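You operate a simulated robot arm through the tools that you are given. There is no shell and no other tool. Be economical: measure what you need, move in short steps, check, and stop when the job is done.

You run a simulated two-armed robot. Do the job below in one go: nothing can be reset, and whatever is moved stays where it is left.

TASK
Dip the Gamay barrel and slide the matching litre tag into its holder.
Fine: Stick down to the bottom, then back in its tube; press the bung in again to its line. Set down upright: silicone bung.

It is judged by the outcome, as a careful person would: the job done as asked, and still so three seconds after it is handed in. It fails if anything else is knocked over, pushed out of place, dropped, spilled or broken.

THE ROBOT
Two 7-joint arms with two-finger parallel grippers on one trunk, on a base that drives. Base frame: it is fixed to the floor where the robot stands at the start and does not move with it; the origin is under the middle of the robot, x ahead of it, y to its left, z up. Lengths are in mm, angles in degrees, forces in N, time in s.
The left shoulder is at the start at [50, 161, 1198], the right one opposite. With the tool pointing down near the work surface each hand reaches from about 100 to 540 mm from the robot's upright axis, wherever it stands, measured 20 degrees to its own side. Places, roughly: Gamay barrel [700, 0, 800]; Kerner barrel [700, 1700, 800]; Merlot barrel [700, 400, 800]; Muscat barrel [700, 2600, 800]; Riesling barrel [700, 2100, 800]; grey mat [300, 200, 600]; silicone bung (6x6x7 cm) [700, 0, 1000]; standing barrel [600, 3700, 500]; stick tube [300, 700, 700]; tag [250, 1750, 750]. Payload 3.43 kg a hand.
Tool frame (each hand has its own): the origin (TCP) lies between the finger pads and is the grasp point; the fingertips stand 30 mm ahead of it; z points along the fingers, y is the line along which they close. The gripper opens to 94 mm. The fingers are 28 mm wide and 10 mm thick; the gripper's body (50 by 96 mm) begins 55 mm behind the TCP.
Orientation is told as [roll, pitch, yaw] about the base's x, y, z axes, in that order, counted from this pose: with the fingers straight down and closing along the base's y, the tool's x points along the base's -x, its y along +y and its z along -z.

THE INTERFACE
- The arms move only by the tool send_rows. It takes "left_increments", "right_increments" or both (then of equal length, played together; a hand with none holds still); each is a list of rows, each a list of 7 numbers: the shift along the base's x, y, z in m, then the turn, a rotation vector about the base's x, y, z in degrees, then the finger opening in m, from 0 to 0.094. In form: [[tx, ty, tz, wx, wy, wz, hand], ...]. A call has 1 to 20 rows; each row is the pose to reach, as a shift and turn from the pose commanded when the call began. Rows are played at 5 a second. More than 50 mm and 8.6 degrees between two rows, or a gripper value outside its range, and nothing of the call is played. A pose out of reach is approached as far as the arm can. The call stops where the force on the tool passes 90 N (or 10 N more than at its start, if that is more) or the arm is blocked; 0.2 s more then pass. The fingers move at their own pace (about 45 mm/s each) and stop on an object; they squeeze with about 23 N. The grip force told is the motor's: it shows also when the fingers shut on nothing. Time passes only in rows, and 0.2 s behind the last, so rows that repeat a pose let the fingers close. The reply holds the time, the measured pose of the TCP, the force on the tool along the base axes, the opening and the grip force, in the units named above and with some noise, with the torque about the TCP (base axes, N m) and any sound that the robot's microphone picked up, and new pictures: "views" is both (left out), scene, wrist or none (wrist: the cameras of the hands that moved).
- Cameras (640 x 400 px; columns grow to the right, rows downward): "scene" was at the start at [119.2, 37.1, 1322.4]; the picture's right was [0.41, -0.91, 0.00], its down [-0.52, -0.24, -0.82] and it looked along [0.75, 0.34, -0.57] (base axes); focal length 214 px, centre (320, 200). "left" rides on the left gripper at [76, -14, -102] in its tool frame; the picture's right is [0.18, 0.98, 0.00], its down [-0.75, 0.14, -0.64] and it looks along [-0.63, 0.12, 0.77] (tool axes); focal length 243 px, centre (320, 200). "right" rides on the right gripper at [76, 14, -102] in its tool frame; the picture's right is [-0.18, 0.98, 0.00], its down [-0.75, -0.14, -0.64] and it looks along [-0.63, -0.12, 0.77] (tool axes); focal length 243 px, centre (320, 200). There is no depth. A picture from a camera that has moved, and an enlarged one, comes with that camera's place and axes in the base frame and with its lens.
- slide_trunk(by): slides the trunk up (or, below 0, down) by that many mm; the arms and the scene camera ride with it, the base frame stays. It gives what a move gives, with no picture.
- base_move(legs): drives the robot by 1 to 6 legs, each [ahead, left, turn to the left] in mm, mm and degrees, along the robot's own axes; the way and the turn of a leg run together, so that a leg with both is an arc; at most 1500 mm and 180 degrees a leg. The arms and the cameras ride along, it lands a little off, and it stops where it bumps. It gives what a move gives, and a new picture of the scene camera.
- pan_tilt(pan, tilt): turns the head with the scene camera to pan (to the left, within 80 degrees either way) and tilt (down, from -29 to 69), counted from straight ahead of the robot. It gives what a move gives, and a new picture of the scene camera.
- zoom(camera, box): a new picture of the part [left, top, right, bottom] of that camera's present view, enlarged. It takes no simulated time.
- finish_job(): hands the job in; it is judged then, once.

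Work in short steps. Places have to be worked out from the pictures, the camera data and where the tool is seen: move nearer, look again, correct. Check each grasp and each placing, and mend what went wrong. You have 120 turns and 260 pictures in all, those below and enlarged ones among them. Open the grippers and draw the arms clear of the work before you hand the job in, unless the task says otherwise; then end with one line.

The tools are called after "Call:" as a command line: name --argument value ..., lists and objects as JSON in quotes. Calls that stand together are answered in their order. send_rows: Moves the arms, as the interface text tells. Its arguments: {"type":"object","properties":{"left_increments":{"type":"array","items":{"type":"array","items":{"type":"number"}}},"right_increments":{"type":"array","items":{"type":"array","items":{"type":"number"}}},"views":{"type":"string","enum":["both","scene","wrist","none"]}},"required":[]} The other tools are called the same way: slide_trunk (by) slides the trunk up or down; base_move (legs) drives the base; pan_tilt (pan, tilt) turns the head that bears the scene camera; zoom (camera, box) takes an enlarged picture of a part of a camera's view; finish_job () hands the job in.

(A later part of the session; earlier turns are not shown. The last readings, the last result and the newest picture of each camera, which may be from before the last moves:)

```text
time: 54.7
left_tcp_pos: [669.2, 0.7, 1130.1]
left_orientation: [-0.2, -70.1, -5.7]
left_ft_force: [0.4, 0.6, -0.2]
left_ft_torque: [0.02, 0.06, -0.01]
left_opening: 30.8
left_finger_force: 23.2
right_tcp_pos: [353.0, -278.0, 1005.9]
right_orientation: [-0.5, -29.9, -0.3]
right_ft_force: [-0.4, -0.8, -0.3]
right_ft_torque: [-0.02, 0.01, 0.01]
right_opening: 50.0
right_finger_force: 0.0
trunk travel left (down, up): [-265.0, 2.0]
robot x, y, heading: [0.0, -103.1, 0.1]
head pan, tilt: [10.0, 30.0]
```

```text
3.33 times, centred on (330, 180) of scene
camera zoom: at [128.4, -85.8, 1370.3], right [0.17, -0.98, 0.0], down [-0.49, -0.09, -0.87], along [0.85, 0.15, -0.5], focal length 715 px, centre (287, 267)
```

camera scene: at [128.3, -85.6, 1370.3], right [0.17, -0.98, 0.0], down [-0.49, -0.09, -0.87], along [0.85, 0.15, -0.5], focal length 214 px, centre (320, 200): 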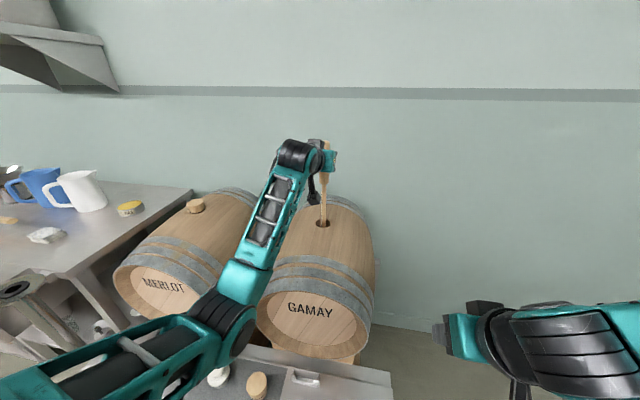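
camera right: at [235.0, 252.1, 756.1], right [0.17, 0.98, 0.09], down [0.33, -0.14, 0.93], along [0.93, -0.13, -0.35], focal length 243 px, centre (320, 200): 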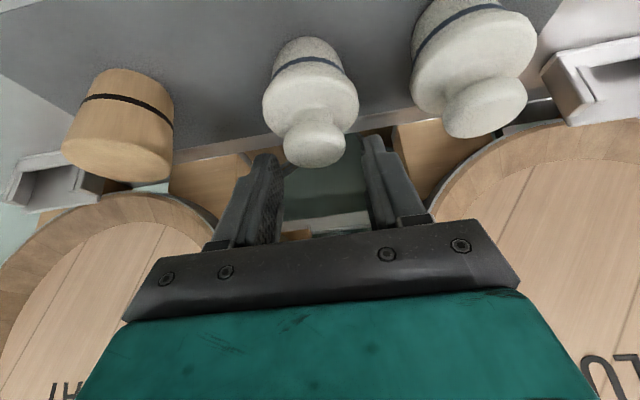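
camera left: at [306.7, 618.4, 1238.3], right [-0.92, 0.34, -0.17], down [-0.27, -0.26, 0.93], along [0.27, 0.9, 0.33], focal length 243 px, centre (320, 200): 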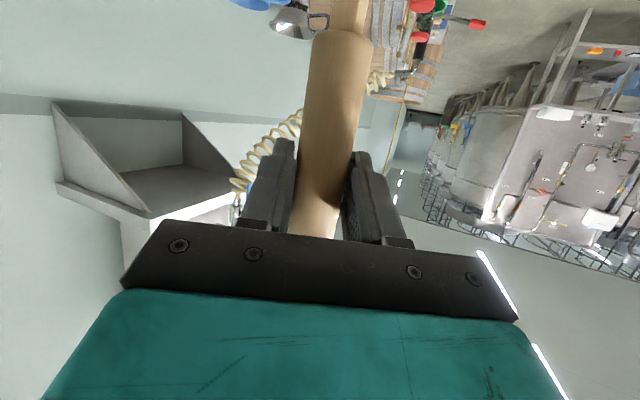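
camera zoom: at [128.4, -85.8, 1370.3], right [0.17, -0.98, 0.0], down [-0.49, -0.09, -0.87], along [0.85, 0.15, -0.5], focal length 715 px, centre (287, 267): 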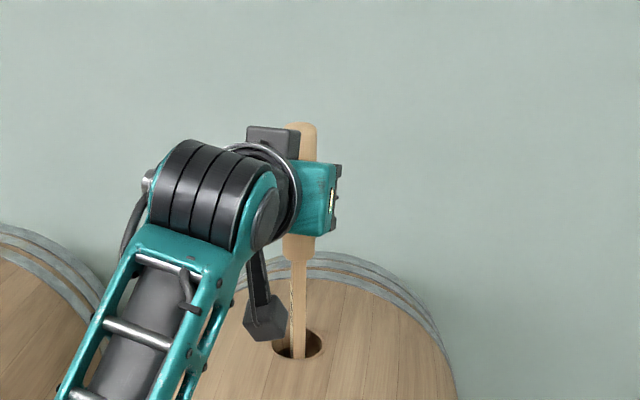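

Free now. Lowering further in small steps.

Call:
send_rows --left_increments '[[0, 0, -0.015, 0, 0, 0, 0.01], [0, 0, -0.03, 0, 0, 0, 0.01], [0, 0, -0.045, 0, 0, 0, 0.01], [0, 0, -0.06, 0, 0, 0, 0.01]]' --views "none"

Call:
zoom --camera "scene" --box '[270, 120, 390, 240]'

```text
time: 55.7
left_tcp_pos: [667.3, 2.3, 1072.3]
left_orientation: [-0.3, -70.2, -5.7]
left_ft_force: [-1.1, 0.3, 0.2]
left_ft_torque: [-0.01, 0.28, 0.01]
left_opening: 30.6
left_finger_force: 22.8
right_tcp_pos: [352.1, -277.4, 1006.6]
right_orientation: [-0.5, -29.9, -0.3]
right_ft_force: [0.7, 0.4, -0.6]
right_ft_torque: [0.0, 0.0, 0.03]
right_opening: 50.1
right_finger_force: 0.0
trunk travel left (down, up): [-265.0, 2.0]
robot x, y, heading: [-0.3, -102.1, 0.0]
head pan, tilt: [10.0, 30.0]
```

```text
3.33 times, centred on (330, 180) of scene
camera zoom: at [127.9, -85.8, 1370.4], right [0.17, -0.98, 0.0], down [-0.49, -0.09, -0.87], along [0.85, 0.15, -0.5], focal length 715 px, centre (287, 267)
```

zoom: 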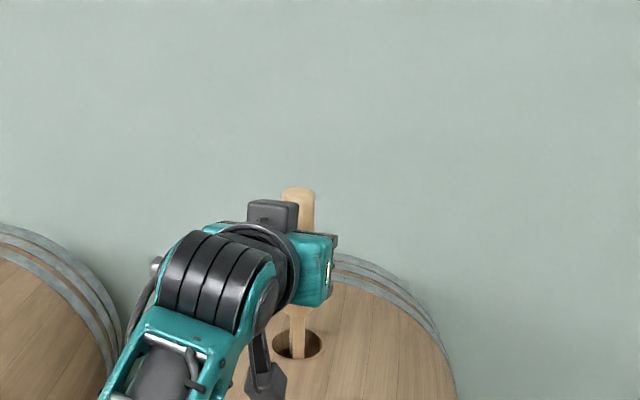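

Slight rub again; shift 4 mm back and go down in 10 mm steps, watching vertical force.

Call:
send_rows --left_increments '[[-0.004, 0, 0, 0, 0, 0, 0.01], [-0.004, 0, -0.01, 0, 0, 0, 0.01], [-0.004, 0, -0.02, 0, 0, 0, 0.01], [-0.004, 0, -0.03, 0, 0, 0, 0.01]]' --views "none"

Call:
zoom --camera "scene" --box '[270, 120, 390, 240]'

```text
time: 56.7
left_tcp_pos: [663.2, 2.1, 1048.2]
left_orientation: [-0.4, -70.8, -5.8]
left_ft_force: [0.2, 0.8, 21.0]
left_ft_torque: [-0.05, -0.2, -0.01]
left_opening: 28.3
left_finger_force: 23.1
right_tcp_pos: [351.2, -278.1, 1005.8]
right_orientation: [-0.3, -30.1, -0.4]
right_ft_force: [0.0, 1.1, 0.0]
right_ft_torque: [0.0, -0.02, 0.01]
right_opening: 49.9
right_finger_force: 0.1
trunk travel left (down, up): [-265.0, 2.0]
robot x, y, heading: [-0.8, -102.6, 0.0]
head pan, tilt: [10.0, 30.0]
```

```text
3.33 times, centred on (330, 180) of scene
camera zoom: at [125.9, -86.2, 1370.6], right [0.17, -0.98, 0.0], down [-0.49, -0.09, -0.87], along [0.85, 0.15, -0.5], focal length 715 px, centre (287, 267)
```

zoom: 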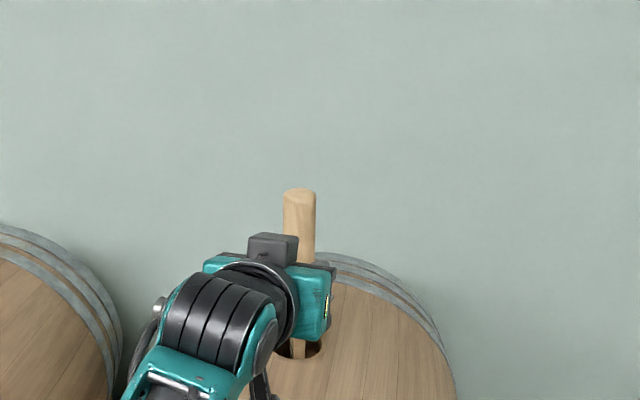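

21 N upward and the handle stopped descending: the stick is on the bottom (the hand slid ~24 mm down the handle). Now I lift it straight out.

Call:
send_rows --left_increments '[[0, 0, 0.02, 0, 0, 0, 0.01], [0, 0, 0.05, 0, 0, 0, 0.01], [0, 0, 0.09, 0, 0, 0, 0.01], [0, 0, 0.13, 0, 0, 0, 0.01], [0, 0, 0.17, 0, 0, 0, 0.01], [0, 0, 0.21, 0, 0, 0, 0.01], [0, 0, 0.25, 0, 0, 0, 0.01], [0, 0, 0.25, 0, 0, 0, 0.01]]' --views "none"

Call:
zoom --camera "scene" --box '[250, 60, 390, 240]'

```text
time: 58.5
left_tcp_pos: [664.6, 1.2, 1291.4]
left_orientation: [-0.3, -70.0, -5.8]
left_ft_force: [0.8, 0.1, -1.3]
left_ft_torque: [0.0, -0.01, -0.02]
left_opening: 28.2
left_finger_force: 22.7
right_tcp_pos: [352.9, -278.3, 1006.5]
right_orientation: [-0.4, -29.8, -0.4]
right_ft_force: [1.1, 0.2, 1.2]
right_ft_torque: [0.02, 0.01, -0.01]
right_opening: 50.2
right_finger_force: 0.0
trunk travel left (down, up): [-265.0, 2.0]
robot x, y, heading: [-2.8, -101.4, 0.0]
head pan, tilt: [10.0, 30.0]
```

```text
2.22 times, centred on (320, 150) of scene
camera zoom: at [128.5, -85.7, 1370.2], right [0.17, -0.98, 0.0], down [-0.49, -0.09, -0.87], along [0.85, 0.15, -0.5], focal length 477 px, centre (320, 311)
```

zoom: 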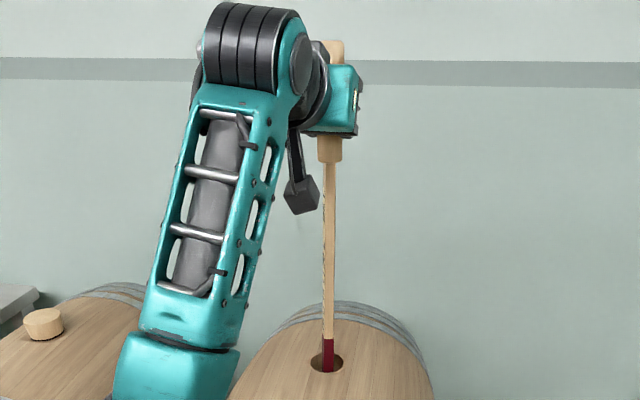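

The wine mark is visible. I raise until the tip clears the hole.

Call:
send_rows --left_increments '[[0, 0, 0.04, 0, 0, 0, 0.01], [0, 0, 0.08, 0, 0, 0, 0.01], [0, 0, 0.12, 0, 0, 0, 0.01], [0, 0, 0.135, 0, 0, 0, 0.01], [0, 0, 0.135, 0, 0, 0, 0.01]]' --views "none"

Call:
zoom --camera "scene" --box '[280, 60, 360, 240]'

```text
time: 59.7
left_tcp_pos: [662.0, 4.1, 1424.5]
left_orientation: [-0.3, -70.2, -5.8]
left_ft_force: [-0.5, -0.9, -1.4]
left_ft_torque: [0.01, 0.03, 0.01]
left_opening: 27.9
left_finger_force: 23.0
right_tcp_pos: [352.0, -277.4, 1005.7]
right_orientation: [-0.4, -29.9, -0.3]
right_ft_force: [-0.2, 0.6, 0.4]
right_ft_torque: [-0.02, 0.01, 0.01]
right_opening: 50.2
right_finger_force: 0.0
trunk travel left (down, up): [-265.0, 2.0]
robot x, y, heading: [-2.4, -102.6, -0.1]
head pan, tilt: [10.0, 30.0]
```

```text
2.22 times, centred on (320, 150) of scene
camera zoom: at [128.3, -85.8, 1370.3], right [0.17, -0.98, 0.0], down [-0.49, -0.09, -0.87], along [0.85, 0.15, -0.5], focal length 477 px, centre (320, 311)
```

zoom: 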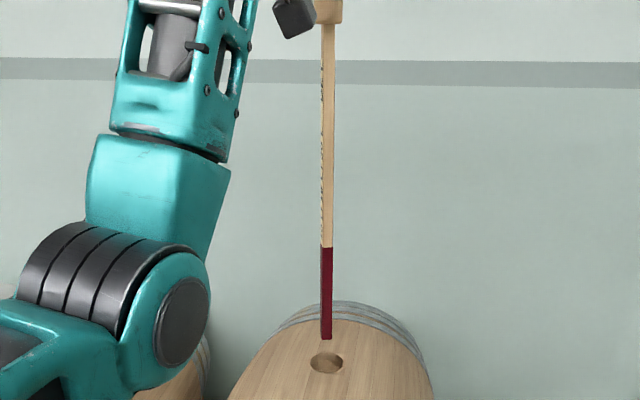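

The tip is clear. The scale faces left, so I swing back along the arc to the open left-front area, where yawing the hand will turn the scale toward the head camera.

Call:
send_rows --left_increments '[[-0.01, 0.041, 0, 0, 0, 4, 0.01], [-0.02, 0.082, 0, 0, 0, 8, 0.01], [-0.031, 0.123, 0, 0, 0, 12, 0.01], [-0.042, 0.164, 0, 0, 0, 16.5, 0.01], [-0.052, 0.205, 0, 0, 0, 21, 0.01], [-0.066, 0.24, 0, 0, 0, 24.75, 0.01], [-0.081, 0.275, 0, 0, 0, 28.5, 0.01], [-0.095, 0.31, 0, 0, 0, 32.25, 0.01], [-0.11, 0.345, 0, 0, 0, 36, 0.01], [-0.133, 0.375, 0, 0, 0, 39.75, 0.01], [-0.156, 0.405, 0, 0, 0, 43.5, 0.01], [-0.179, 0.435, 0, 0, 0, 47.25, 0.01], [-0.202, 0.465, 0, 0, 0, 51, 0.01], [-0.242, 0.475, -0.01, 0, 0, 56, 0.01], [-0.282, 0.485, -0.02, 0, 0, 61, 0.01], [-0.322, 0.491, -0.03, 0, 0, 68, 0.01], [-0.36, 0.496, -0.04, 0, 0, 75, 0.01]]' --views "none"

Call:
pan_tilt --pan 65 --tilt 15

```text
time: 63.3
left_tcp_pos: [301.5, 497.0, 1386.2]
left_orientation: [-0.3, -70.0, 69.4]
left_ft_force: [0.3, 0.4, -1.1]
left_ft_torque: [0.01, 0.04, -0.01]
left_opening: 27.8
left_finger_force: 22.6
right_tcp_pos: [351.8, -278.2, 1005.6]
right_orientation: [-0.4, -29.9, -0.2]
right_ft_force: [0.5, 0.4, 0.9]
right_ft_torque: [0.0, -0.03, -0.03]
right_opening: 50.2
right_finger_force: 0.1
trunk travel left (down, up): [-265.0, 2.0]
robot x, y, heading: [-3.3, -101.1, -0.1]
head pan, tilt: [10.0, 30.0]
```

```text
time: 64.5
left_tcp_pos: [302.9, 497.6, 1386.1]
left_orientation: [-0.2, -70.1, 69.1]
left_ft_force: [-0.5, -0.6, -1.7]
left_ft_torque: [0.01, 0.03, 0.02]
left_opening: 28.0
left_finger_force: 23.3
right_tcp_pos: [351.8, -278.3, 1005.9]
right_orientation: [-0.5, -29.9, -0.4]
right_ft_force: [0.3, 0.2, -1.0]
right_ft_torque: [0.01, -0.01, 0.02]
right_opening: 49.9
right_finger_force: 0.0
trunk travel left (down, up): [-265.0, 2.0]
robot x, y, heading: [-1.7, -104.9, 0.3]
head pan, tilt: [65.0, 15.0]
camera scene: at [78.7, -16.8, 1394.4], right [0.91, -0.42, 0.0], down [-0.11, -0.23, -0.97], along [0.41, 0.88, -0.26], focal length 214 px, centre (320, 200)
```

scene: 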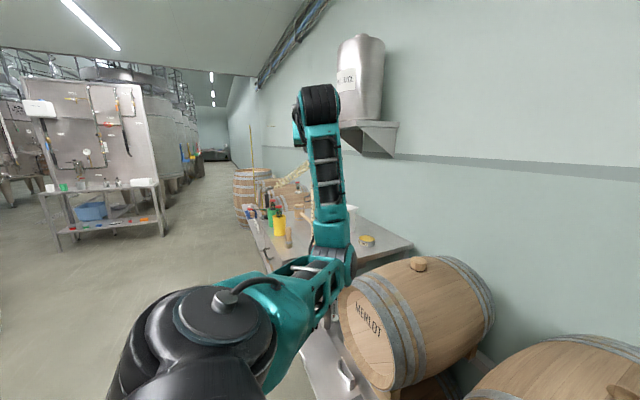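

The arm hides the stick now. I yaw the hand a further 46° so the forearm swings right and the scale faces the camera.

Call:
send_rows --left_increments '[[0, 0, 0, 0, 0, 7.5, 0.01], [0, 0, 0, 0, 0, 15, 0.01], [0, 0, 0, 0, 0, 22.5, 0.01], [0, 0, 0, 0, 0, 30, 0.01], [0, 0, 0, 0, 0, 38, 0.01], [0, 0, 0, 0, 0, 46, 0.01], [0, 0, 0, 0, 0, 46, 0.01]]' --views "scene"

Call:
zoom --camera "scene" --box '[250, 170, 350, 330]'

```text
time: 66.2
left_tcp_pos: [303.5, 496.6, 1386.8]
left_orientation: [-0.2, -70.1, 115.2]
left_ft_force: [0.5, 0.2, -1.1]
left_ft_torque: [-0.01, 0.01, 0.0]
left_opening: 28.1
left_finger_force: 23.1
right_tcp_pos: [352.4, -277.9, 1006.3]
right_orientation: [-0.4, -29.9, -0.2]
right_ft_force: [0.2, -0.6, 0.9]
right_ft_torque: [-0.02, 0.01, 0.01]
right_opening: 49.9
right_finger_force: 0.1
trunk travel left (down, up): [-265.0, 2.0]
robot x, y, heading: [1.1, -101.9, 0.1]
head pan, tilt: [65.0, 15.0]
camera scene: at [78.4, -16.8, 1394.5], right [0.91, -0.42, 0.0], down [-0.11, -0.23, -0.97], along [0.41, 0.88, -0.26], focal length 214 px, centre (320, 200)
```

scene: 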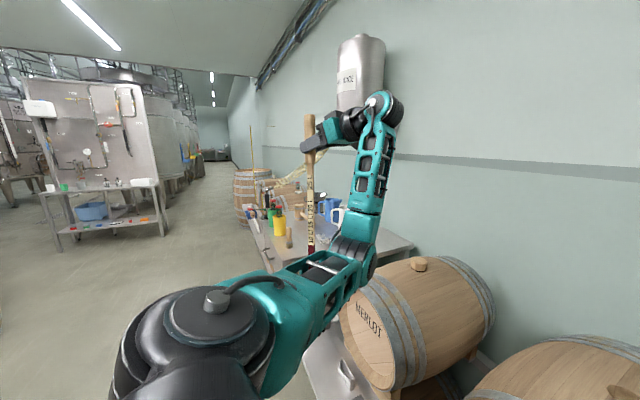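

```text
2.50 times, centred on (300, 250) of scene
camera zoom: at [78.4, -16.8, 1394.5], right [0.91, -0.42, 0.0], down [-0.11, -0.23, -0.97], along [0.41, 0.88, -0.26], focal length 536 px, centre (370, 75)
```

zoom: 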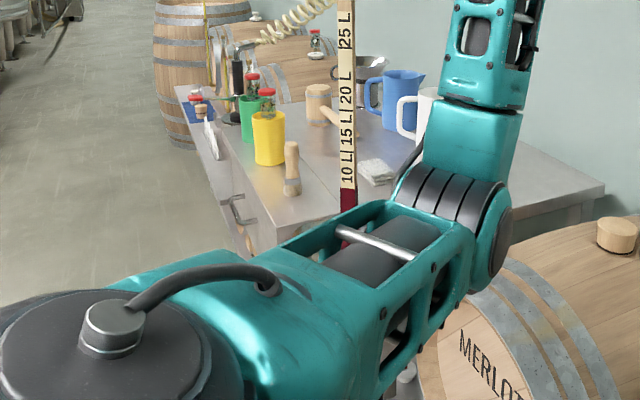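

Excellent: the scale reads clearly. I zoom on the wet line.

Call:
zoom --camera "scene" --box '[295, 200, 325, 256]'

Call:
zoom --camera "scene" --box '[295, 150, 325, 205]'

```text
7.14 times, centred on (310, 228) of scene
camera zoom: at [78.4, -16.8, 1394.5], right [0.91, -0.42, 0.0], down [-0.11, -0.23, -0.97], along [0.41, 0.88, -0.26], focal length 1532 px, centre (391, 0)
```

zoom: 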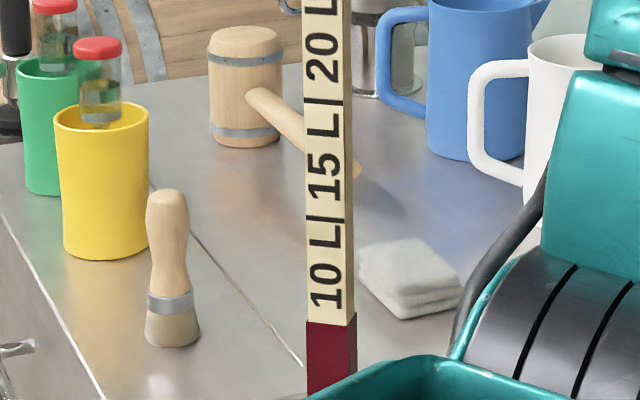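

```text
7.27 times, centred on (310, 178) of scene
camera zoom: at [78.4, -16.8, 1394.5], right [0.91, -0.42, 0.0], down [-0.11, -0.23, -0.97], along [0.41, 0.88, -0.26], focal length 1560 px, centre (393, 364)
```

zoom: 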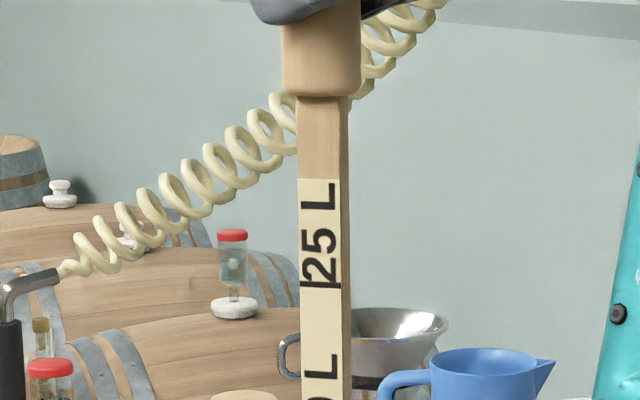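

The wet line sits at the mark at the base of "10 L" (each tick lies at the foot of its label). One more close zoom to be sure.

Call:
zoom --camera "scene" --box '[303, 225, 321, 255]'

Call:
zoom --camera "scene" --box '[300, 180, 320, 212]'

```text
13.33 times, centred on (312, 240) of scene
camera zoom: at [78.4, -16.8, 1394.5], right [0.91, -0.42, 0.0], down [-0.11, -0.23, -0.97], along [0.41, 0.88, -0.26], focal length 2860 px, centre (427, -333)
```

zoom: 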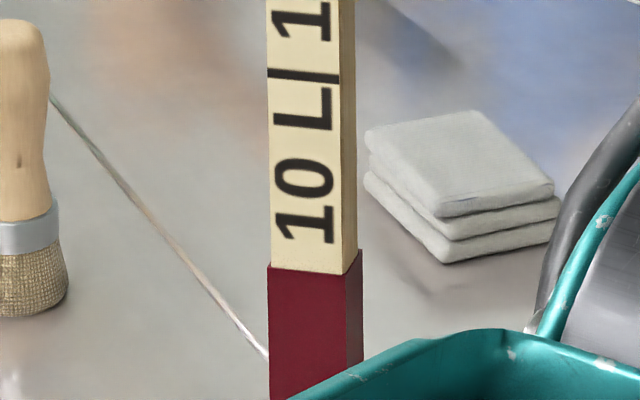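

```text
12.50 times, centred on (310, 196) of scene
camera zoom: at [78.4, -16.8, 1394.5], right [0.91, -0.42, 0.0], down [-0.11, -0.23, -0.97], along [0.41, 0.88, -0.26], focal length 2681 px, centre (445, 250)
```

zoom: 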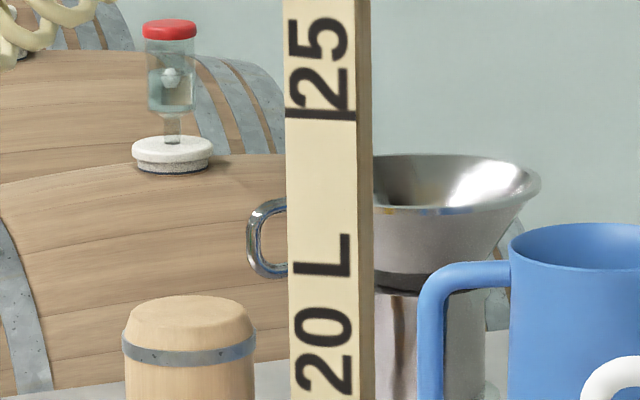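

Reading: 10 L. Now back to the tube: I reverse the yaw, then move to the recorded tube axis [341, 736] at height.

Call:
send_rows --left_increments '[[0, 0, 0, 0, 0, -8, 0.01], [0, 0, 0, 0, 0, -16, 0.01], [0, 0, 0, 0, 0, -24, 0.01], [0, 0, 0, 0, 0, -32, 0.01], [0, 0, 0, 0, 0, -40, 0.01], [0, 0, 0, 0, 0, -46, 0.01], [0.006, 0.04, 0, 0, 0, -47, 0.01], [0.013, 0.08, 0, 0, 0, -48, 0.01], [0.019, 0.12, 0, 0, 0, -49, 0.01], [0.025, 0.16, 0, 0, 0, -49, 0.01], [0.032, 0.2, 0, 0, 0, -49, 0.01], [0.038, 0.24, 0, 0, 0, -49, 0.01], [0.038, 0.24, 0, 0, 0, -49, 0.01]]' --views "none"

Call:
pan_tilt --pan 68 --tilt 25

Call:
zoom --camera "scene" --box '[250, 130, 390, 290]'

```text
time: 69.0
left_tcp_pos: [341.4, 738.4, 1386.8]
left_orientation: [-0.2, -70.0, 66.2]
left_ft_force: [0.5, 0.0, -1.2]
left_ft_torque: [-0.04, -0.01, 0.02]
left_opening: 27.9
left_finger_force: 23.1
right_tcp_pos: [353.2, -277.8, 1005.4]
right_orientation: [-0.4, -29.9, -0.3]
right_ft_force: [-0.6, -0.1, -0.2]
right_ft_torque: [-0.02, 0.01, 0.03]
right_opening: 49.9
right_finger_force: 0.0
trunk travel left (down, up): [-265.0, 2.0]
robot x, y, heading: [0.8, -105.1, 0.2]
head pan, tilt: [65.0, 15.0]
```

```text
time: 69.7
left_tcp_pos: [339.6, 737.6, 1388.1]
left_orientation: [-0.3, -70.1, 66.2]
left_ft_force: [0.8, 0.6, -0.9]
left_ft_torque: [-0.08, -0.01, -0.01]
left_opening: 27.9
left_finger_force: 22.8
right_tcp_pos: [353.0, -277.3, 1005.4]
right_orientation: [-0.4, -30.0, -0.4]
right_ft_force: [-0.1, 0.0, 0.3]
right_ft_torque: [0.01, 0.01, -0.01]
right_opening: 49.8
right_finger_force: 0.1
trunk travel left (down, up): [-265.0, 2.0]
robot x, y, heading: [0.4, -99.8, 0.0]
head pan, tilt: [68.0, 25.0]
camera scene: at [73.6, -16.1, 1378.3], right [0.93, -0.37, 0.0], down [-0.16, -0.39, -0.91], along [0.34, 0.84, -0.42], focal length 214 px, centre (320, 200)
```

scene: 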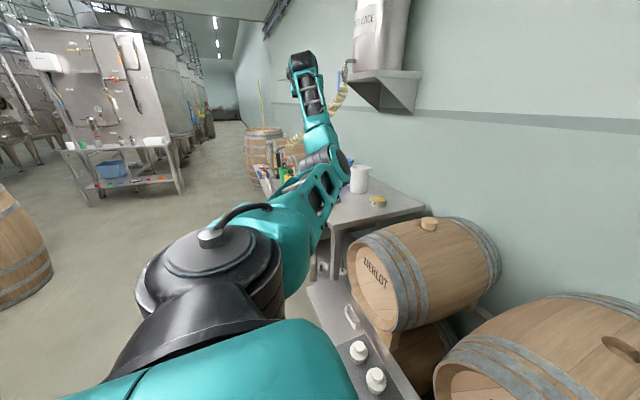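

```text
2.50 times, centred on (320, 210) of scene
camera zoom: at [73.6, -16.1, 1378.3], right [0.93, -0.37, 0.0], down [-0.16, -0.39, -0.91], along [0.34, 0.84, -0.42], focal length 536 px, centre (320, 175)
```

zoom: 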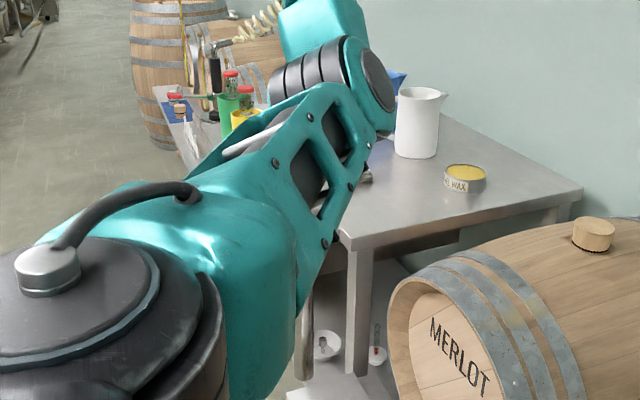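

The arm blocks the view here. I pull the hand back 150 mm in y while yawing, then shift the base 150 mm left so I can view the tube with the forearm on the right.

Call:
send_rows --left_increments '[[0, -0.03, 0, 0, 0, 7, 0.01], [0, -0.06, 0, 0, 0, 14, 0.01], [0, -0.09, 0, 0, 0, 21, 0.01], [0, -0.12, 0, 0, 0, 28, 0.01], [0, -0.15, 0, 0, 0, 35, 0.01], [0, -0.15, 0, 0, 0, 40, 0.01]]' --views "none"

Call:
base_move --legs '[[0, 150, 0]]'

Call:
zoom --camera "scene" --box '[250, 130, 390, 290]'

```text
time: 71.1
left_tcp_pos: [340.9, 588.3, 1386.0]
left_orientation: [-0.3, -70.0, 106.3]
left_ft_force: [0.6, 0.3, -1.0]
left_ft_torque: [-0.03, 0.03, 0.01]
left_opening: 28.0
left_finger_force: 23.0
right_tcp_pos: [352.8, -277.0, 1007.0]
right_orientation: [-0.4, -29.9, -0.3]
right_ft_force: [-0.8, 0.1, -0.1]
right_ft_torque: [-0.02, 0.02, 0.01]
right_opening: 50.0
right_finger_force: 0.0
trunk travel left (down, up): [-265.0, 2.0]
robot x, y, heading: [0.9, -102.6, -0.0]
head pan, tilt: [68.0, 25.0]
```

```text
time: 72.5
left_tcp_pos: [342.2, 740.4, 1385.6]
left_orientation: [-0.1, -70.0, 106.1]
left_ft_force: [0.3, 0.0, -0.6]
left_ft_torque: [0.02, 0.0, -0.02]
left_opening: 28.1
left_finger_force: 23.5
right_tcp_pos: [352.5, -126.6, 1007.5]
right_orientation: [-0.4, -29.9, -0.3]
right_ft_force: [0.1, 0.8, -0.7]
right_ft_torque: [-0.02, 0.01, 0.01]
right_opening: 50.0
right_finger_force: 0.0
trunk travel left (down, up): [-265.0, 2.0]
robot x, y, heading: [-1.4, 50.8, 0.2]
head pan, tilt: [68.0, 25.0]
camera scene: at [73.6, 136.2, 1378.2], right [0.93, -0.37, 0.0], down [-0.16, -0.39, -0.91], along [0.34, 0.84, -0.42], focal length 214 px, centre (320, 200)
```

scene: 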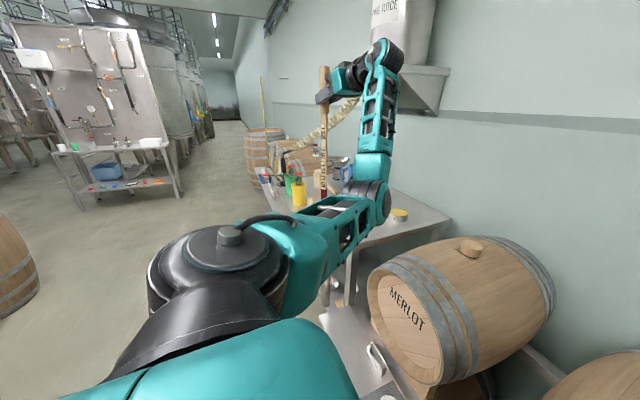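

```text
2.50 times, centred on (320, 210) of scene
camera zoom: at [73.6, 136.2, 1378.2], right [0.93, -0.37, 0.0], down [-0.16, -0.39, -0.91], along [0.34, 0.84, -0.42], focal length 536 px, centre (320, 175)
```

zoom: 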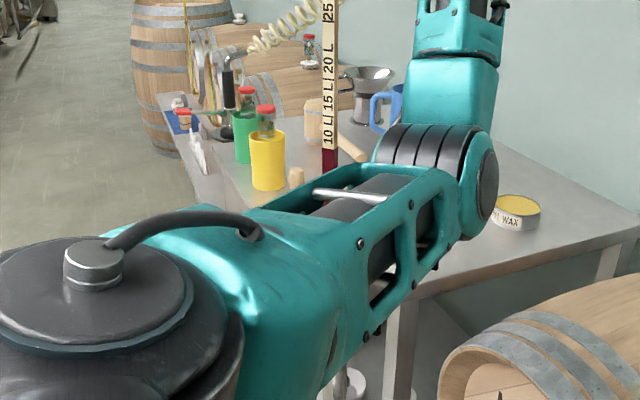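

The upper arm hides the tube mouth. I'll use the right hand's camera instead, bringing it across (well below/right of the left arm) to look along +y at the tube.

Call:
send_rows --right_increments '[[0.01, 0.04, 0, 0, 0, 8, 0.05], [0.02, 0.08, 0, 0, 0, 16, 0.05], [0.03, 0.12, 0, 0, 0, 24, 0.05], [0.03, 0.16, 0, 0, 0, 32, 0.05], [0.03, 0.2, 0, 0, 0, 40, 0.05], [0.03, 0.24, 0, 0, 0, 48, 0.05], [0.03, 0.28, 0, 0, 0, 56, 0.05], [0.03, 0.32, 0, 0, 0, 64, 0.05], [0.03, 0.36, 0, 0, 0, 72, 0.05], [0.03, 0.4, 0, 0, 0, 80, 0.05], [0.03, 0.44, 0, 0, 0, 88, 0.05]]' --views "both"

```text
time: 74.8
left_tcp_pos: [342.6, 738.5, 1387.3]
left_orientation: [-0.2, -70.1, 106.1]
left_ft_force: [-0.1, -0.1, -1.1]
left_ft_torque: [-0.02, 0.0, 0.01]
left_opening: 28.1
left_finger_force: 22.9
right_tcp_pos: [380.7, 282.9, 1008.9]
right_orientation: [-0.3, -30.1, 81.6]
right_ft_force: [0.3, 0.4, -0.8]
right_ft_torque: [0.0, -0.03, 0.0]
right_opening: 50.0
right_finger_force: 0.1
right hand out of reach, approached as far as the arm can: row 11
trunk travel left (down, up): [-265.0, 2.0]
robot x, y, heading: [-0.6, 52.5, 0.1]
head pan, tilt: [68.0, 25.0]
camera scene: at [73.6, 134.6, 1378.3], right [0.93, -0.37, 0.0], down [-0.16, -0.39, -0.91], along [0.34, 0.84, -0.42], focal length 214 px, centre (320, 200)
camera right: at [350.7, 169.2, 1058.4], right [-0.95, 0.3, 0.09], down [0.18, 0.31, 0.93], along [0.26, 0.9, -0.35], focal length 243 px, centre (320, 200)
```

scene: 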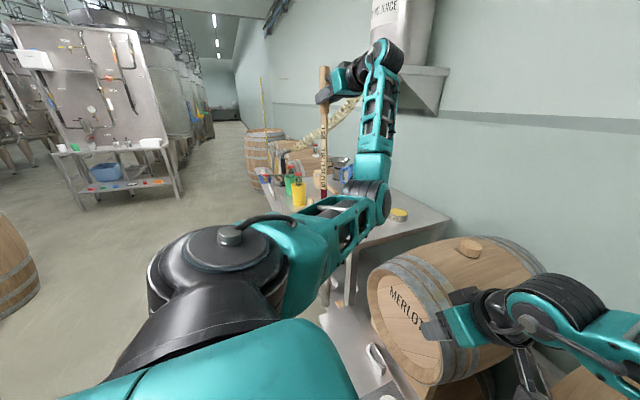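
right: 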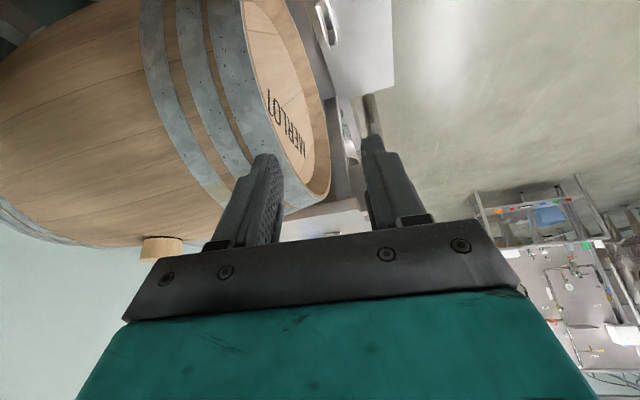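

The gripper hides the tube mouth in this view; I yaw right 17° and raise the tool's pitch 30° so the mouth appears above the fingers.

Call:
send_rows --right_increments '[[0, 0, 0, 0, 0, -8.3, 0.05], [0, 0, 0, 0, 0, -16.6, 0.05]]' --views "none"

Call:
send_rows --right_increments '[[0, 0.01, 0.01, 7, -3.2, 0, 0.05], [0, 0.02, 0.02, 14, -6.4, 0, 0.05], [0, 0.03, 0.03, 21, -9.6, 0, 0.05], [0, 0.04, 0.04, 27.2, -12.7, 0, 0.05]]' --views "wrist"

```text
time: 75.5
left_tcp_pos: [342.4, 739.9, 1386.4]
left_orientation: [-0.2, -70.1, 106.1]
left_ft_force: [0.2, -0.2, -1.2]
left_ft_torque: [0.02, -0.01, 0.0]
left_opening: 28.2
left_finger_force: 23.1
right_tcp_pos: [382.4, 283.2, 1006.3]
right_orientation: [-0.2, -29.9, 64.9]
right_ft_force: [-0.2, 0.4, -0.2]
right_ft_torque: [0.04, -0.01, -0.01]
right_opening: 50.0
right_finger_force: 0.0
trunk travel left (down, up): [-265.0, 2.0]
robot x, y, heading: [-0.7, 47.8, -0.1]
head pan, tilt: [68.0, 25.0]
```

```text
time: 76.5
left_tcp_pos: [343.9, 739.7, 1385.8]
left_orientation: [-0.1, -70.2, 105.9]
left_ft_force: [1.1, -0.9, -1.2]
left_ft_torque: [0.0, 0.0, -0.02]
left_opening: 28.0
left_finger_force: 22.9
right_tcp_pos: [381.9, 321.8, 1047.3]
right_orientation: [-0.3, -60.1, 64.9]
right_ft_force: [0.2, 0.8, -1.1]
right_ft_torque: [-0.02, -0.01, 0.0]
right_opening: 50.2
right_finger_force: 0.0
trunk travel left (down, up): [-265.0, 2.0]
robot x, y, heading: [0.2, 49.0, 0.1]
head pan, tilt: [68.0, 25.0]
camera right: at [315.9, 213.0, 1031.4], right [-0.85, 0.5, 0.16], down [0.05, -0.22, 0.97], along [0.53, 0.83, 0.16], focal length 243 px, centre (320, 200)
```

right: 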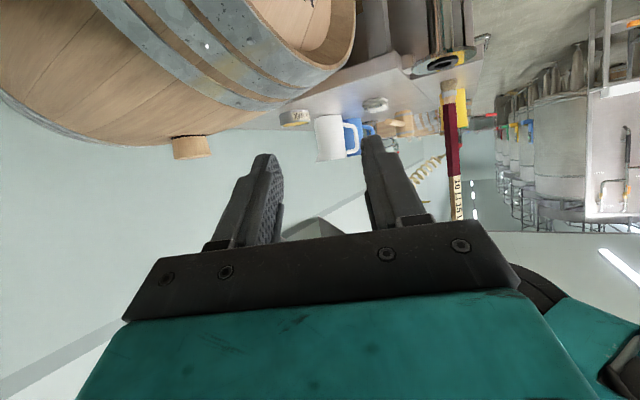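

Now the tube mouth and the stick tip are both visible. Zoom in.

Call:
zoom --camera "right" --box '[400, 20, 500, 120]'

```text
4.00 times, centred on (450, 70) of right
camera zoom: at [315.9, 213.0, 1031.4], right [-0.85, 0.5, 0.16], down [0.05, -0.22, 0.97], along [0.53, 0.83, 0.16], focal length 970 px, centre (-200, 720)
```

zoom: 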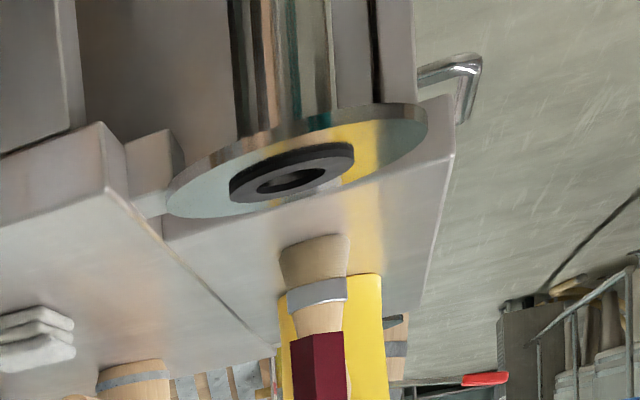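

Tube hole ≈[347, 736–742, 902], tip ≈[341, ~, 970]. Accounting for the stick's offset in the hand, I shift by (+6, −4) mm and lower 45 mm, then re-check.

Call:
send_rows --left_increments '[[0.006, -0.004, -0.015, 0, 0, 0, 0.01], [0.006, -0.004, -0.035, 0, 0, 0, 0.01], [0.006, -0.004, -0.052, 0, 0, 0, 0.01], [0.006, -0.004, -0.052, 0, 0, 0, 0.01]]' --views "none"

Call:
zoom --camera "right" --box '[420, 30, 490, 90]'

```text
time: 77.5
left_tcp_pos: [349.3, 734.4, 1335.0]
left_orientation: [-0.3, -70.1, 106.2]
left_ft_force: [0.8, 0.1, -1.2]
left_ft_torque: [-0.01, 0.0, 0.02]
left_opening: 28.0
left_finger_force: 23.2
right_tcp_pos: [382.3, 321.4, 1045.4]
right_orientation: [-0.3, -59.9, 65.0]
right_ft_force: [-0.3, -1.0, 0.1]
right_ft_torque: [0.01, -0.01, -0.01]
right_opening: 50.1
right_finger_force: 0.1
trunk travel left (down, up): [-265.0, 2.0]
robot x, y, heading: [-0.5, 50.3, -0.2]
head pan, tilt: [68.0, 25.0]
```

```text
6.67 times, centred on (455, 60) of right
camera zoom: at [316.0, 212.9, 1031.4], right [-0.85, 0.5, 0.16], down [0.05, -0.22, 0.97], along [0.53, 0.84, 0.16], focal length 1618 px, centre (-580, 1133)
```

zoom: 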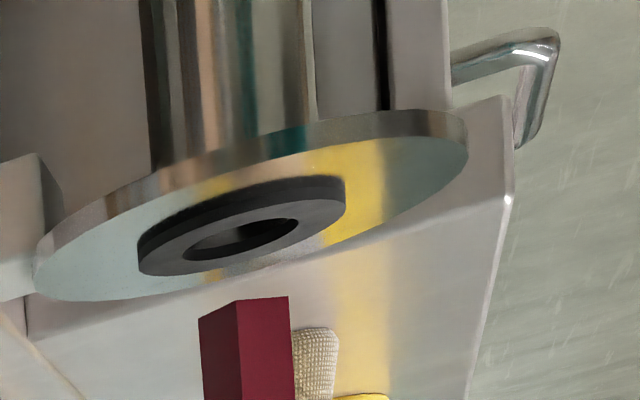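

Column alignment is within ~1 mm. Lowering gently to the ring and checking.

Call:
send_rows --left_increments '[[0, 0, -0.008, 0, 0, 0, 0.01], [0, 0, -0.016, 0, 0, 0, 0.01], [0, 0, -0.016, 0, 0, 0, 0.01]]' --views "none"

Call:
zoom --camera "right" --box '[420, 30, 490, 90]'

```text
time: 78.2
left_tcp_pos: [350.0, 735.3, 1317.4]
left_orientation: [-0.1, -70.1, 106.0]
left_ft_force: [-0.5, 0.1, -1.4]
left_ft_torque: [-0.02, -0.01, 0.02]
left_opening: 27.9
left_finger_force: 22.5
right_tcp_pos: [382.3, 321.8, 1046.7]
right_orientation: [-0.4, -59.9, 65.0]
right_ft_force: [0.1, 0.9, -0.2]
right_ft_torque: [0.0, 0.01, 0.03]
right_opening: 50.0
right_finger_force: 0.1
trunk travel left (down, up): [-265.0, 2.0]
robot x, y, heading: [1.7, 48.9, -0.1]
head pan, tilt: [68.0, 25.0]
```

```text
6.67 times, centred on (455, 60) of right
camera zoom: at [316.0, 212.9, 1031.4], right [-0.85, 0.5, 0.16], down [0.05, -0.22, 0.97], along [0.53, 0.84, 0.16], focal length 1618 px, centre (-580, 1133)
```

zoom: 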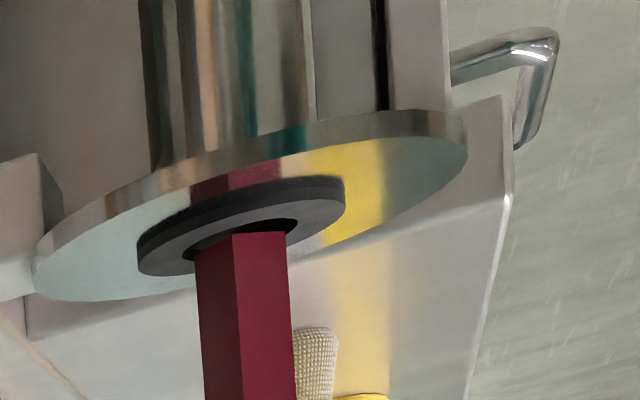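

Tip is centred on the ring opening. Lower another 15 mm, watching force.

Call:
send_rows --left_increments '[[0, 0, -0.005, 0, 0, 0, 0.01], [0, 0, -0.01, 0, 0, 0, 0.01], [0, 0, -0.015, 0, 0, 0, 0.01]]' --views "none"

Call:
zoom --camera "right" --box '[420, 30, 490, 90]'

```text
time: 79.0
left_tcp_pos: [347.6, 731.7, 1306.4]
left_orientation: [-0.9, -70.5, 106.8]
left_ft_force: [0.1, -0.2, 20.9]
left_ft_torque: [0.41, 0.05, -0.03]
left_opening: 28.6
left_finger_force: 22.8
right_tcp_pos: [380.7, 319.9, 1046.7]
right_orientation: [-0.5, -60.2, 65.0]
right_ft_force: [0.1, -0.4, 0.9]
right_ft_torque: [0.0, 0.03, 0.01]
right_opening: 49.9
right_finger_force: 0.0
trunk travel left (down, up): [-265.0, 2.0]
robot x, y, heading: [0.9, 49.4, 0.2]
head pan, tilt: [68.0, 25.0]
```

```text
6.67 times, centred on (455, 60) of right
camera zoom: at [315.3, 211.1, 1032.3], right [-0.85, 0.5, 0.16], down [0.05, -0.22, 0.97], along [0.53, 0.83, 0.17], focal length 1618 px, centre (-580, 1133)
```

zoom: 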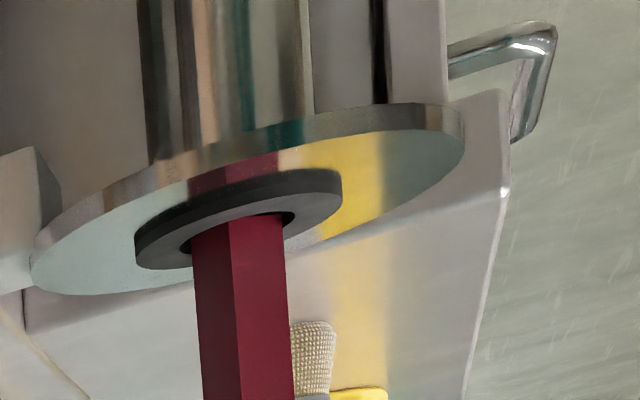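

Contact on the ring (21 N): the view suggests the tip sits toward the near rim. I raise 15 mm, shift +8 mm in y, and look again.

Call:
send_rows --left_increments '[[0, 0, 0.015, 0, 0, 0, 0.01], [0, 0.008, 0.015, 0, 0, 0, 0.01], [0, 0.008, 0.005, 0, 0, 0, 0.01], [0, 0.008, 0.0, 0, 0, 0, 0.01]]' --views "none"

Call:
zoom --camera "right" --box '[420, 30, 490, 90]'

```text
time: 80.0
left_tcp_pos: [347.8, 741.1, 1307.5]
left_orientation: [-1.0, -70.4, 106.8]
left_ft_force: [0.5, -1.1, 16.4]
left_ft_torque: [-0.25, -0.11, -0.03]
left_opening: 28.1
left_finger_force: 23.3
right_tcp_pos: [380.7, 319.9, 1047.4]
right_orientation: [-0.4, -60.1, 65.1]
right_ft_force: [-1.1, -0.6, -0.2]
right_ft_torque: [-0.02, 0.01, 0.04]
right_opening: 49.9
right_finger_force: 0.1
trunk travel left (down, up): [-265.0, 2.0]
robot x, y, heading: [2.8, 47.2, -0.0]
head pan, tilt: [68.0, 25.0]
```

```text
6.67 times, centred on (455, 60) of right
camera zoom: at [315.4, 211.3, 1032.3], right [-0.85, 0.5, 0.16], down [0.05, -0.22, 0.97], along [0.53, 0.83, 0.16], focal length 1618 px, centre (-580, 1133)
```

zoom: 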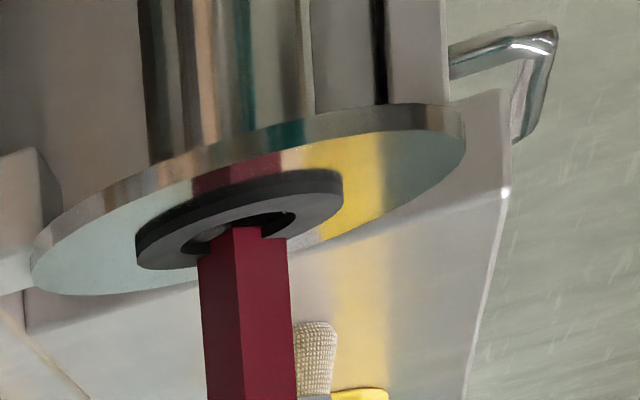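

Torque flipped sign and the tip now looks too far; the centre is between, about −6 mm from here. Raise, adjust, lower again.

Call:
send_rows --left_increments '[[0, 0, 0.015, 0, 0, 0, 0.01], [0, -0.006, 0.015, 0, 0, 0, 0.01], [0, -0.006, 0.015, 0, 0, 0, 0.01], [0, -0.006, 0.008, 0, 0, 0, 0.01], [0, -0.006, 0.002, 0, 0, 0, 0.01], [0, -0.006, -0.003, 0, 0, 0, 0.01]]' --views "none"

Call:
zoom --camera "right" --box '[420, 30, 490, 90]'

```text
time: 81.5
left_tcp_pos: [345.7, 733.7, 1305.3]
left_orientation: [-1.3, -70.8, 107.2]
left_ft_force: [0.2, -0.2, 20.8]
left_ft_torque: [0.35, 0.04, -0.03]
left_opening: 28.5
left_finger_force: 23.2
right_tcp_pos: [381.3, 319.8, 1047.9]
right_orientation: [-0.5, -60.1, 65.0]
right_ft_force: [0.7, -0.1, 0.4]
right_ft_torque: [0.02, -0.01, 0.02]
right_opening: 49.9
right_finger_force: 0.0
trunk travel left (down, up): [-265.0, 2.0]
robot x, y, heading: [0.8, 47.9, -0.3]
head pan, tilt: [68.0, 25.0]
```

```text
6.67 times, centred on (455, 60) of right
camera zoom: at [315.1, 210.9, 1032.6], right [-0.85, 0.5, 0.16], down [0.05, -0.22, 0.97], along [0.53, 0.83, 0.17], focal length 1618 px, centre (-580, 1133)
```

zoom: 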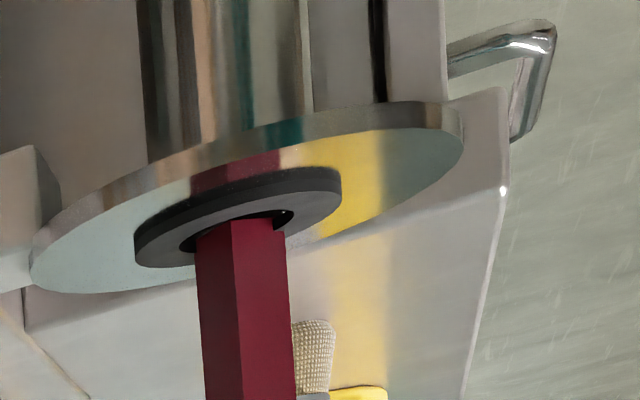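

Visually centred but still touching; clearance is only ~3 mm. I sweep +y in 1 mm steps under light contact and see whether it drops in.

Call:
send_rows --left_increments '[[0, 0, 0.004, 0, 0, 0, 0.01], [0, 0.001, 0.004, 0, 0, 0, 0.01], [0, 0.002, 0.003, 0, 0, 0, 0.01], [0, 0.003, 0.003, 0, 0, 0, 0.01], [0, 0.004, 0.003, 0, 0, 0, 0.01]]' --views "none"

Call:
zoom --camera "right" --box '[430, 35, 475, 80]'

```text
time: 82.7
left_tcp_pos: [348.2, 738.6, 1304.3]
left_orientation: [-0.5, -70.3, 106.4]
left_ft_force: [-0.3, -1.0, 17.1]
left_ft_torque: [-0.12, -0.04, 0.0]
left_opening: 28.3
left_finger_force: 23.5
right_tcp_pos: [382.6, 318.5, 1047.9]
right_orientation: [-0.4, -60.1, 65.0]
right_ft_force: [-0.4, -0.4, -0.2]
right_ft_torque: [-0.01, 0.04, 0.01]
right_opening: 49.9
right_finger_force: 0.2
trunk travel left (down, up): [-265.0, 2.0]
robot x, y, heading: [-0.2, 48.1, -0.2]
head pan, tilt: [68.0, 25.0]
```

```text
8.89 times, centred on (452, 58) of right
camera zoom: at [315.3, 211.2, 1032.1], right [-0.85, 0.5, 0.16], down [0.05, -0.22, 0.97], along [0.53, 0.83, 0.17], focal length 2157 px, centre (-858, 1467)
```

zoom: 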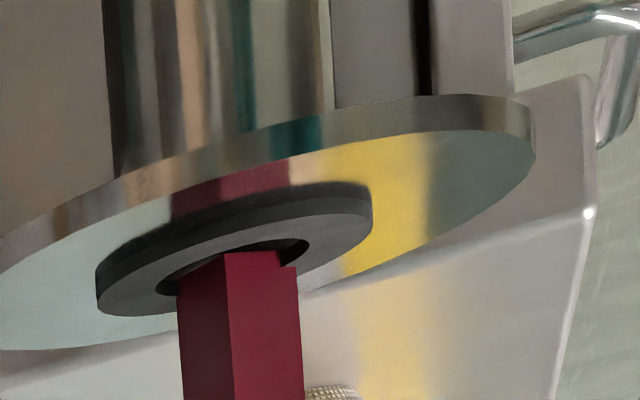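

The notch at the stick's right (−x, far) corner shows that corner catching the ring's inner wall. I shift +3 mm in x, −1 mm in y and retry.

Call:
send_rows --left_increments '[[0, 0, 0.012, 0, 0, 0, 0.01], [0.003, -0.001, 0.012, 0, 0, 0, 0.01], [0.003, -0.001, 0.006, 0, 0, 0, 0.01], [0.003, -0.001, 0.0, 0, 0, 0, 0.01]]' --views "none"

Call:
zoom --camera "right" --box '[430, 35, 475, 80]'

```text
time: 83.7
left_tcp_pos: [351.3, 739.6, 1304.3]
left_orientation: [-0.5, -70.2, 106.3]
left_ft_force: [0.7, -1.1, 6.0]
left_ft_torque: [-0.46, -0.09, -0.01]
left_opening: 27.9
left_finger_force: 23.2
right_tcp_pos: [381.9, 320.4, 1046.6]
right_orientation: [-0.3, -60.0, 65.0]
right_ft_force: [0.2, 0.6, 0.3]
right_ft_torque: [-0.02, 0.0, -0.03]
right_opening: 50.0
right_finger_force: 0.0
trunk travel left (down, up): [-265.0, 2.0]
robot x, y, heading: [-0.1, 47.1, -0.0]
head pan, tilt: [68.0, 25.0]
```

```text
8.89 times, centred on (452, 58) of right
camera zoom: at [315.7, 212.1, 1031.8], right [-0.85, 0.5, 0.16], down [0.05, -0.22, 0.97], along [0.53, 0.83, 0.16], focal length 2157 px, centre (-858, 1467)
```

zoom: 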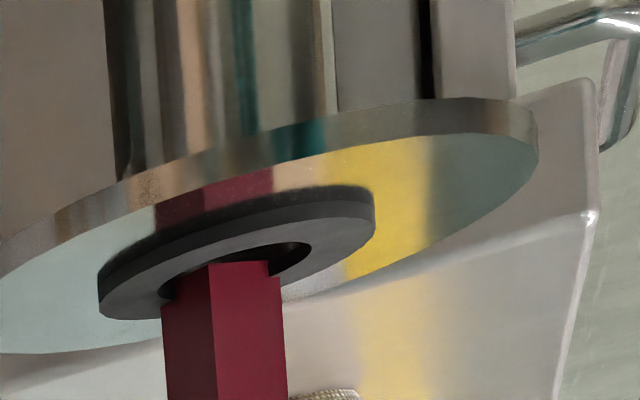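

Force fell to 6 N with a push toward −y, so the tip is a bit too far. I shift −4 mm in y and −1 mm in x.

Call:
send_rows --left_increments '[[0, 0, 0.012, 0, 0, 0, 0.01], [-0.001, -0.004, 0.012, 0, 0, 0, 0.01], [-0.001, -0.004, 0.006, 0, 0, 0, 0.01], [-0.001, -0.004, 0.0, 0, 0, 0, 0.01], [-0.001, -0.004, -0.003, 0, 0, 0, 0.01]]' --views "none"

Call:
zoom --camera "right" --box '[430, 35, 475, 80]'

```text
time: 84.8
left_tcp_pos: [349.0, 734.5, 1304.9]
left_orientation: [-1.2, -70.7, 107.1]
left_ft_force: [-0.1, -1.5, 16.0]
left_ft_torque: [-0.2, -0.01, 0.01]
left_opening: 28.1
left_finger_force: 23.4
right_tcp_pos: [381.7, 319.1, 1047.3]
right_orientation: [-0.3, -60.1, 64.9]
right_ft_force: [-0.2, -0.2, 0.8]
right_ft_torque: [-0.04, 0.0, -0.04]
right_opening: 50.3
right_finger_force: 0.1
trunk travel left (down, up): [-265.0, 2.0]
robot x, y, heading: [1.6, 52.5, -0.0]
head pan, tilt: [68.0, 25.0]
```

```text
8.89 times, centred on (452, 58) of right
camera zoom: at [315.3, 211.3, 1032.3], right [-0.85, 0.5, 0.16], down [0.05, -0.22, 0.97], along [0.53, 0.83, 0.16], focal length 2157 px, centre (-858, 1467)
```

zoom: 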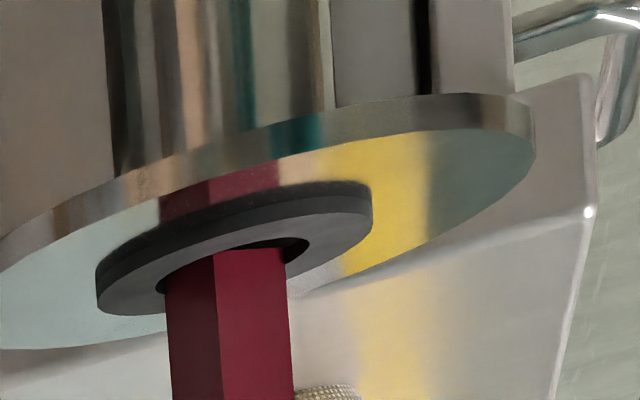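

Close. I run a tiny spiral search (±2 mm) under light pressure.

Call:
send_rows --left_increments '[[-0.001, 0, 0.003, 0, 0, 0, 0.01], [-0.002, 0, 0.002, 0, 0, 0, 0.01], [-0.002, 0.0015, 0.001, 0, 0, 0, 0.01], [-0.001, 0.002, 0.0, 0, 0, 0, 0.01], [0, 0.002, -0.001, 0, 0, 0, 0.01], [0.001, 0.001, -0.002, 0, 0, 0, 0.01], [0.0, 0.0005, -0.004, 0, 0, 0, 0.01], [-0.001, 0.001, -0.006, 0, 0, 0, 0.01]]' --views "none"

Call:
zoom --camera "right" --box '[430, 35, 475, 80]'

```text
time: 86.7
left_tcp_pos: [348.4, 734.8, 1296.5]
left_orientation: [-0.5, -70.2, 106.4]
left_ft_force: [0.4, -0.7, 19.8]
left_ft_torque: [0.31, -0.06, 0.0]
left_opening: 28.0
left_finger_force: 22.8
right_tcp_pos: [382.2, 320.1, 1048.1]
right_orientation: [-0.4, -60.1, 64.9]
right_ft_force: [0.0, 0.0, 0.1]
right_ft_torque: [-0.01, 0.01, 0.03]
right_opening: 50.0
right_finger_force: 0.0
trunk travel left (down, up): [-265.0, 2.0]
robot x, y, heading: [-1.5, 47.1, 0.1]
head pan, tilt: [68.0, 25.0]
```

```text
8.89 times, centred on (452, 58) of right
camera zoom: at [315.2, 211.0, 1032.2], right [-0.85, 0.5, 0.16], down [0.05, -0.22, 0.97], along [0.53, 0.83, 0.17], focal length 2157 px, centre (-858, 1467)
```

zoom: 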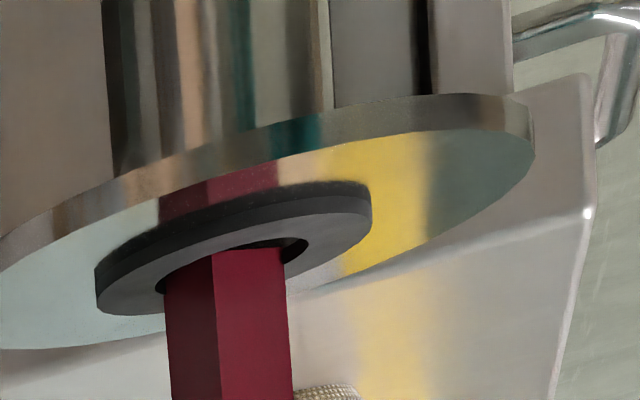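

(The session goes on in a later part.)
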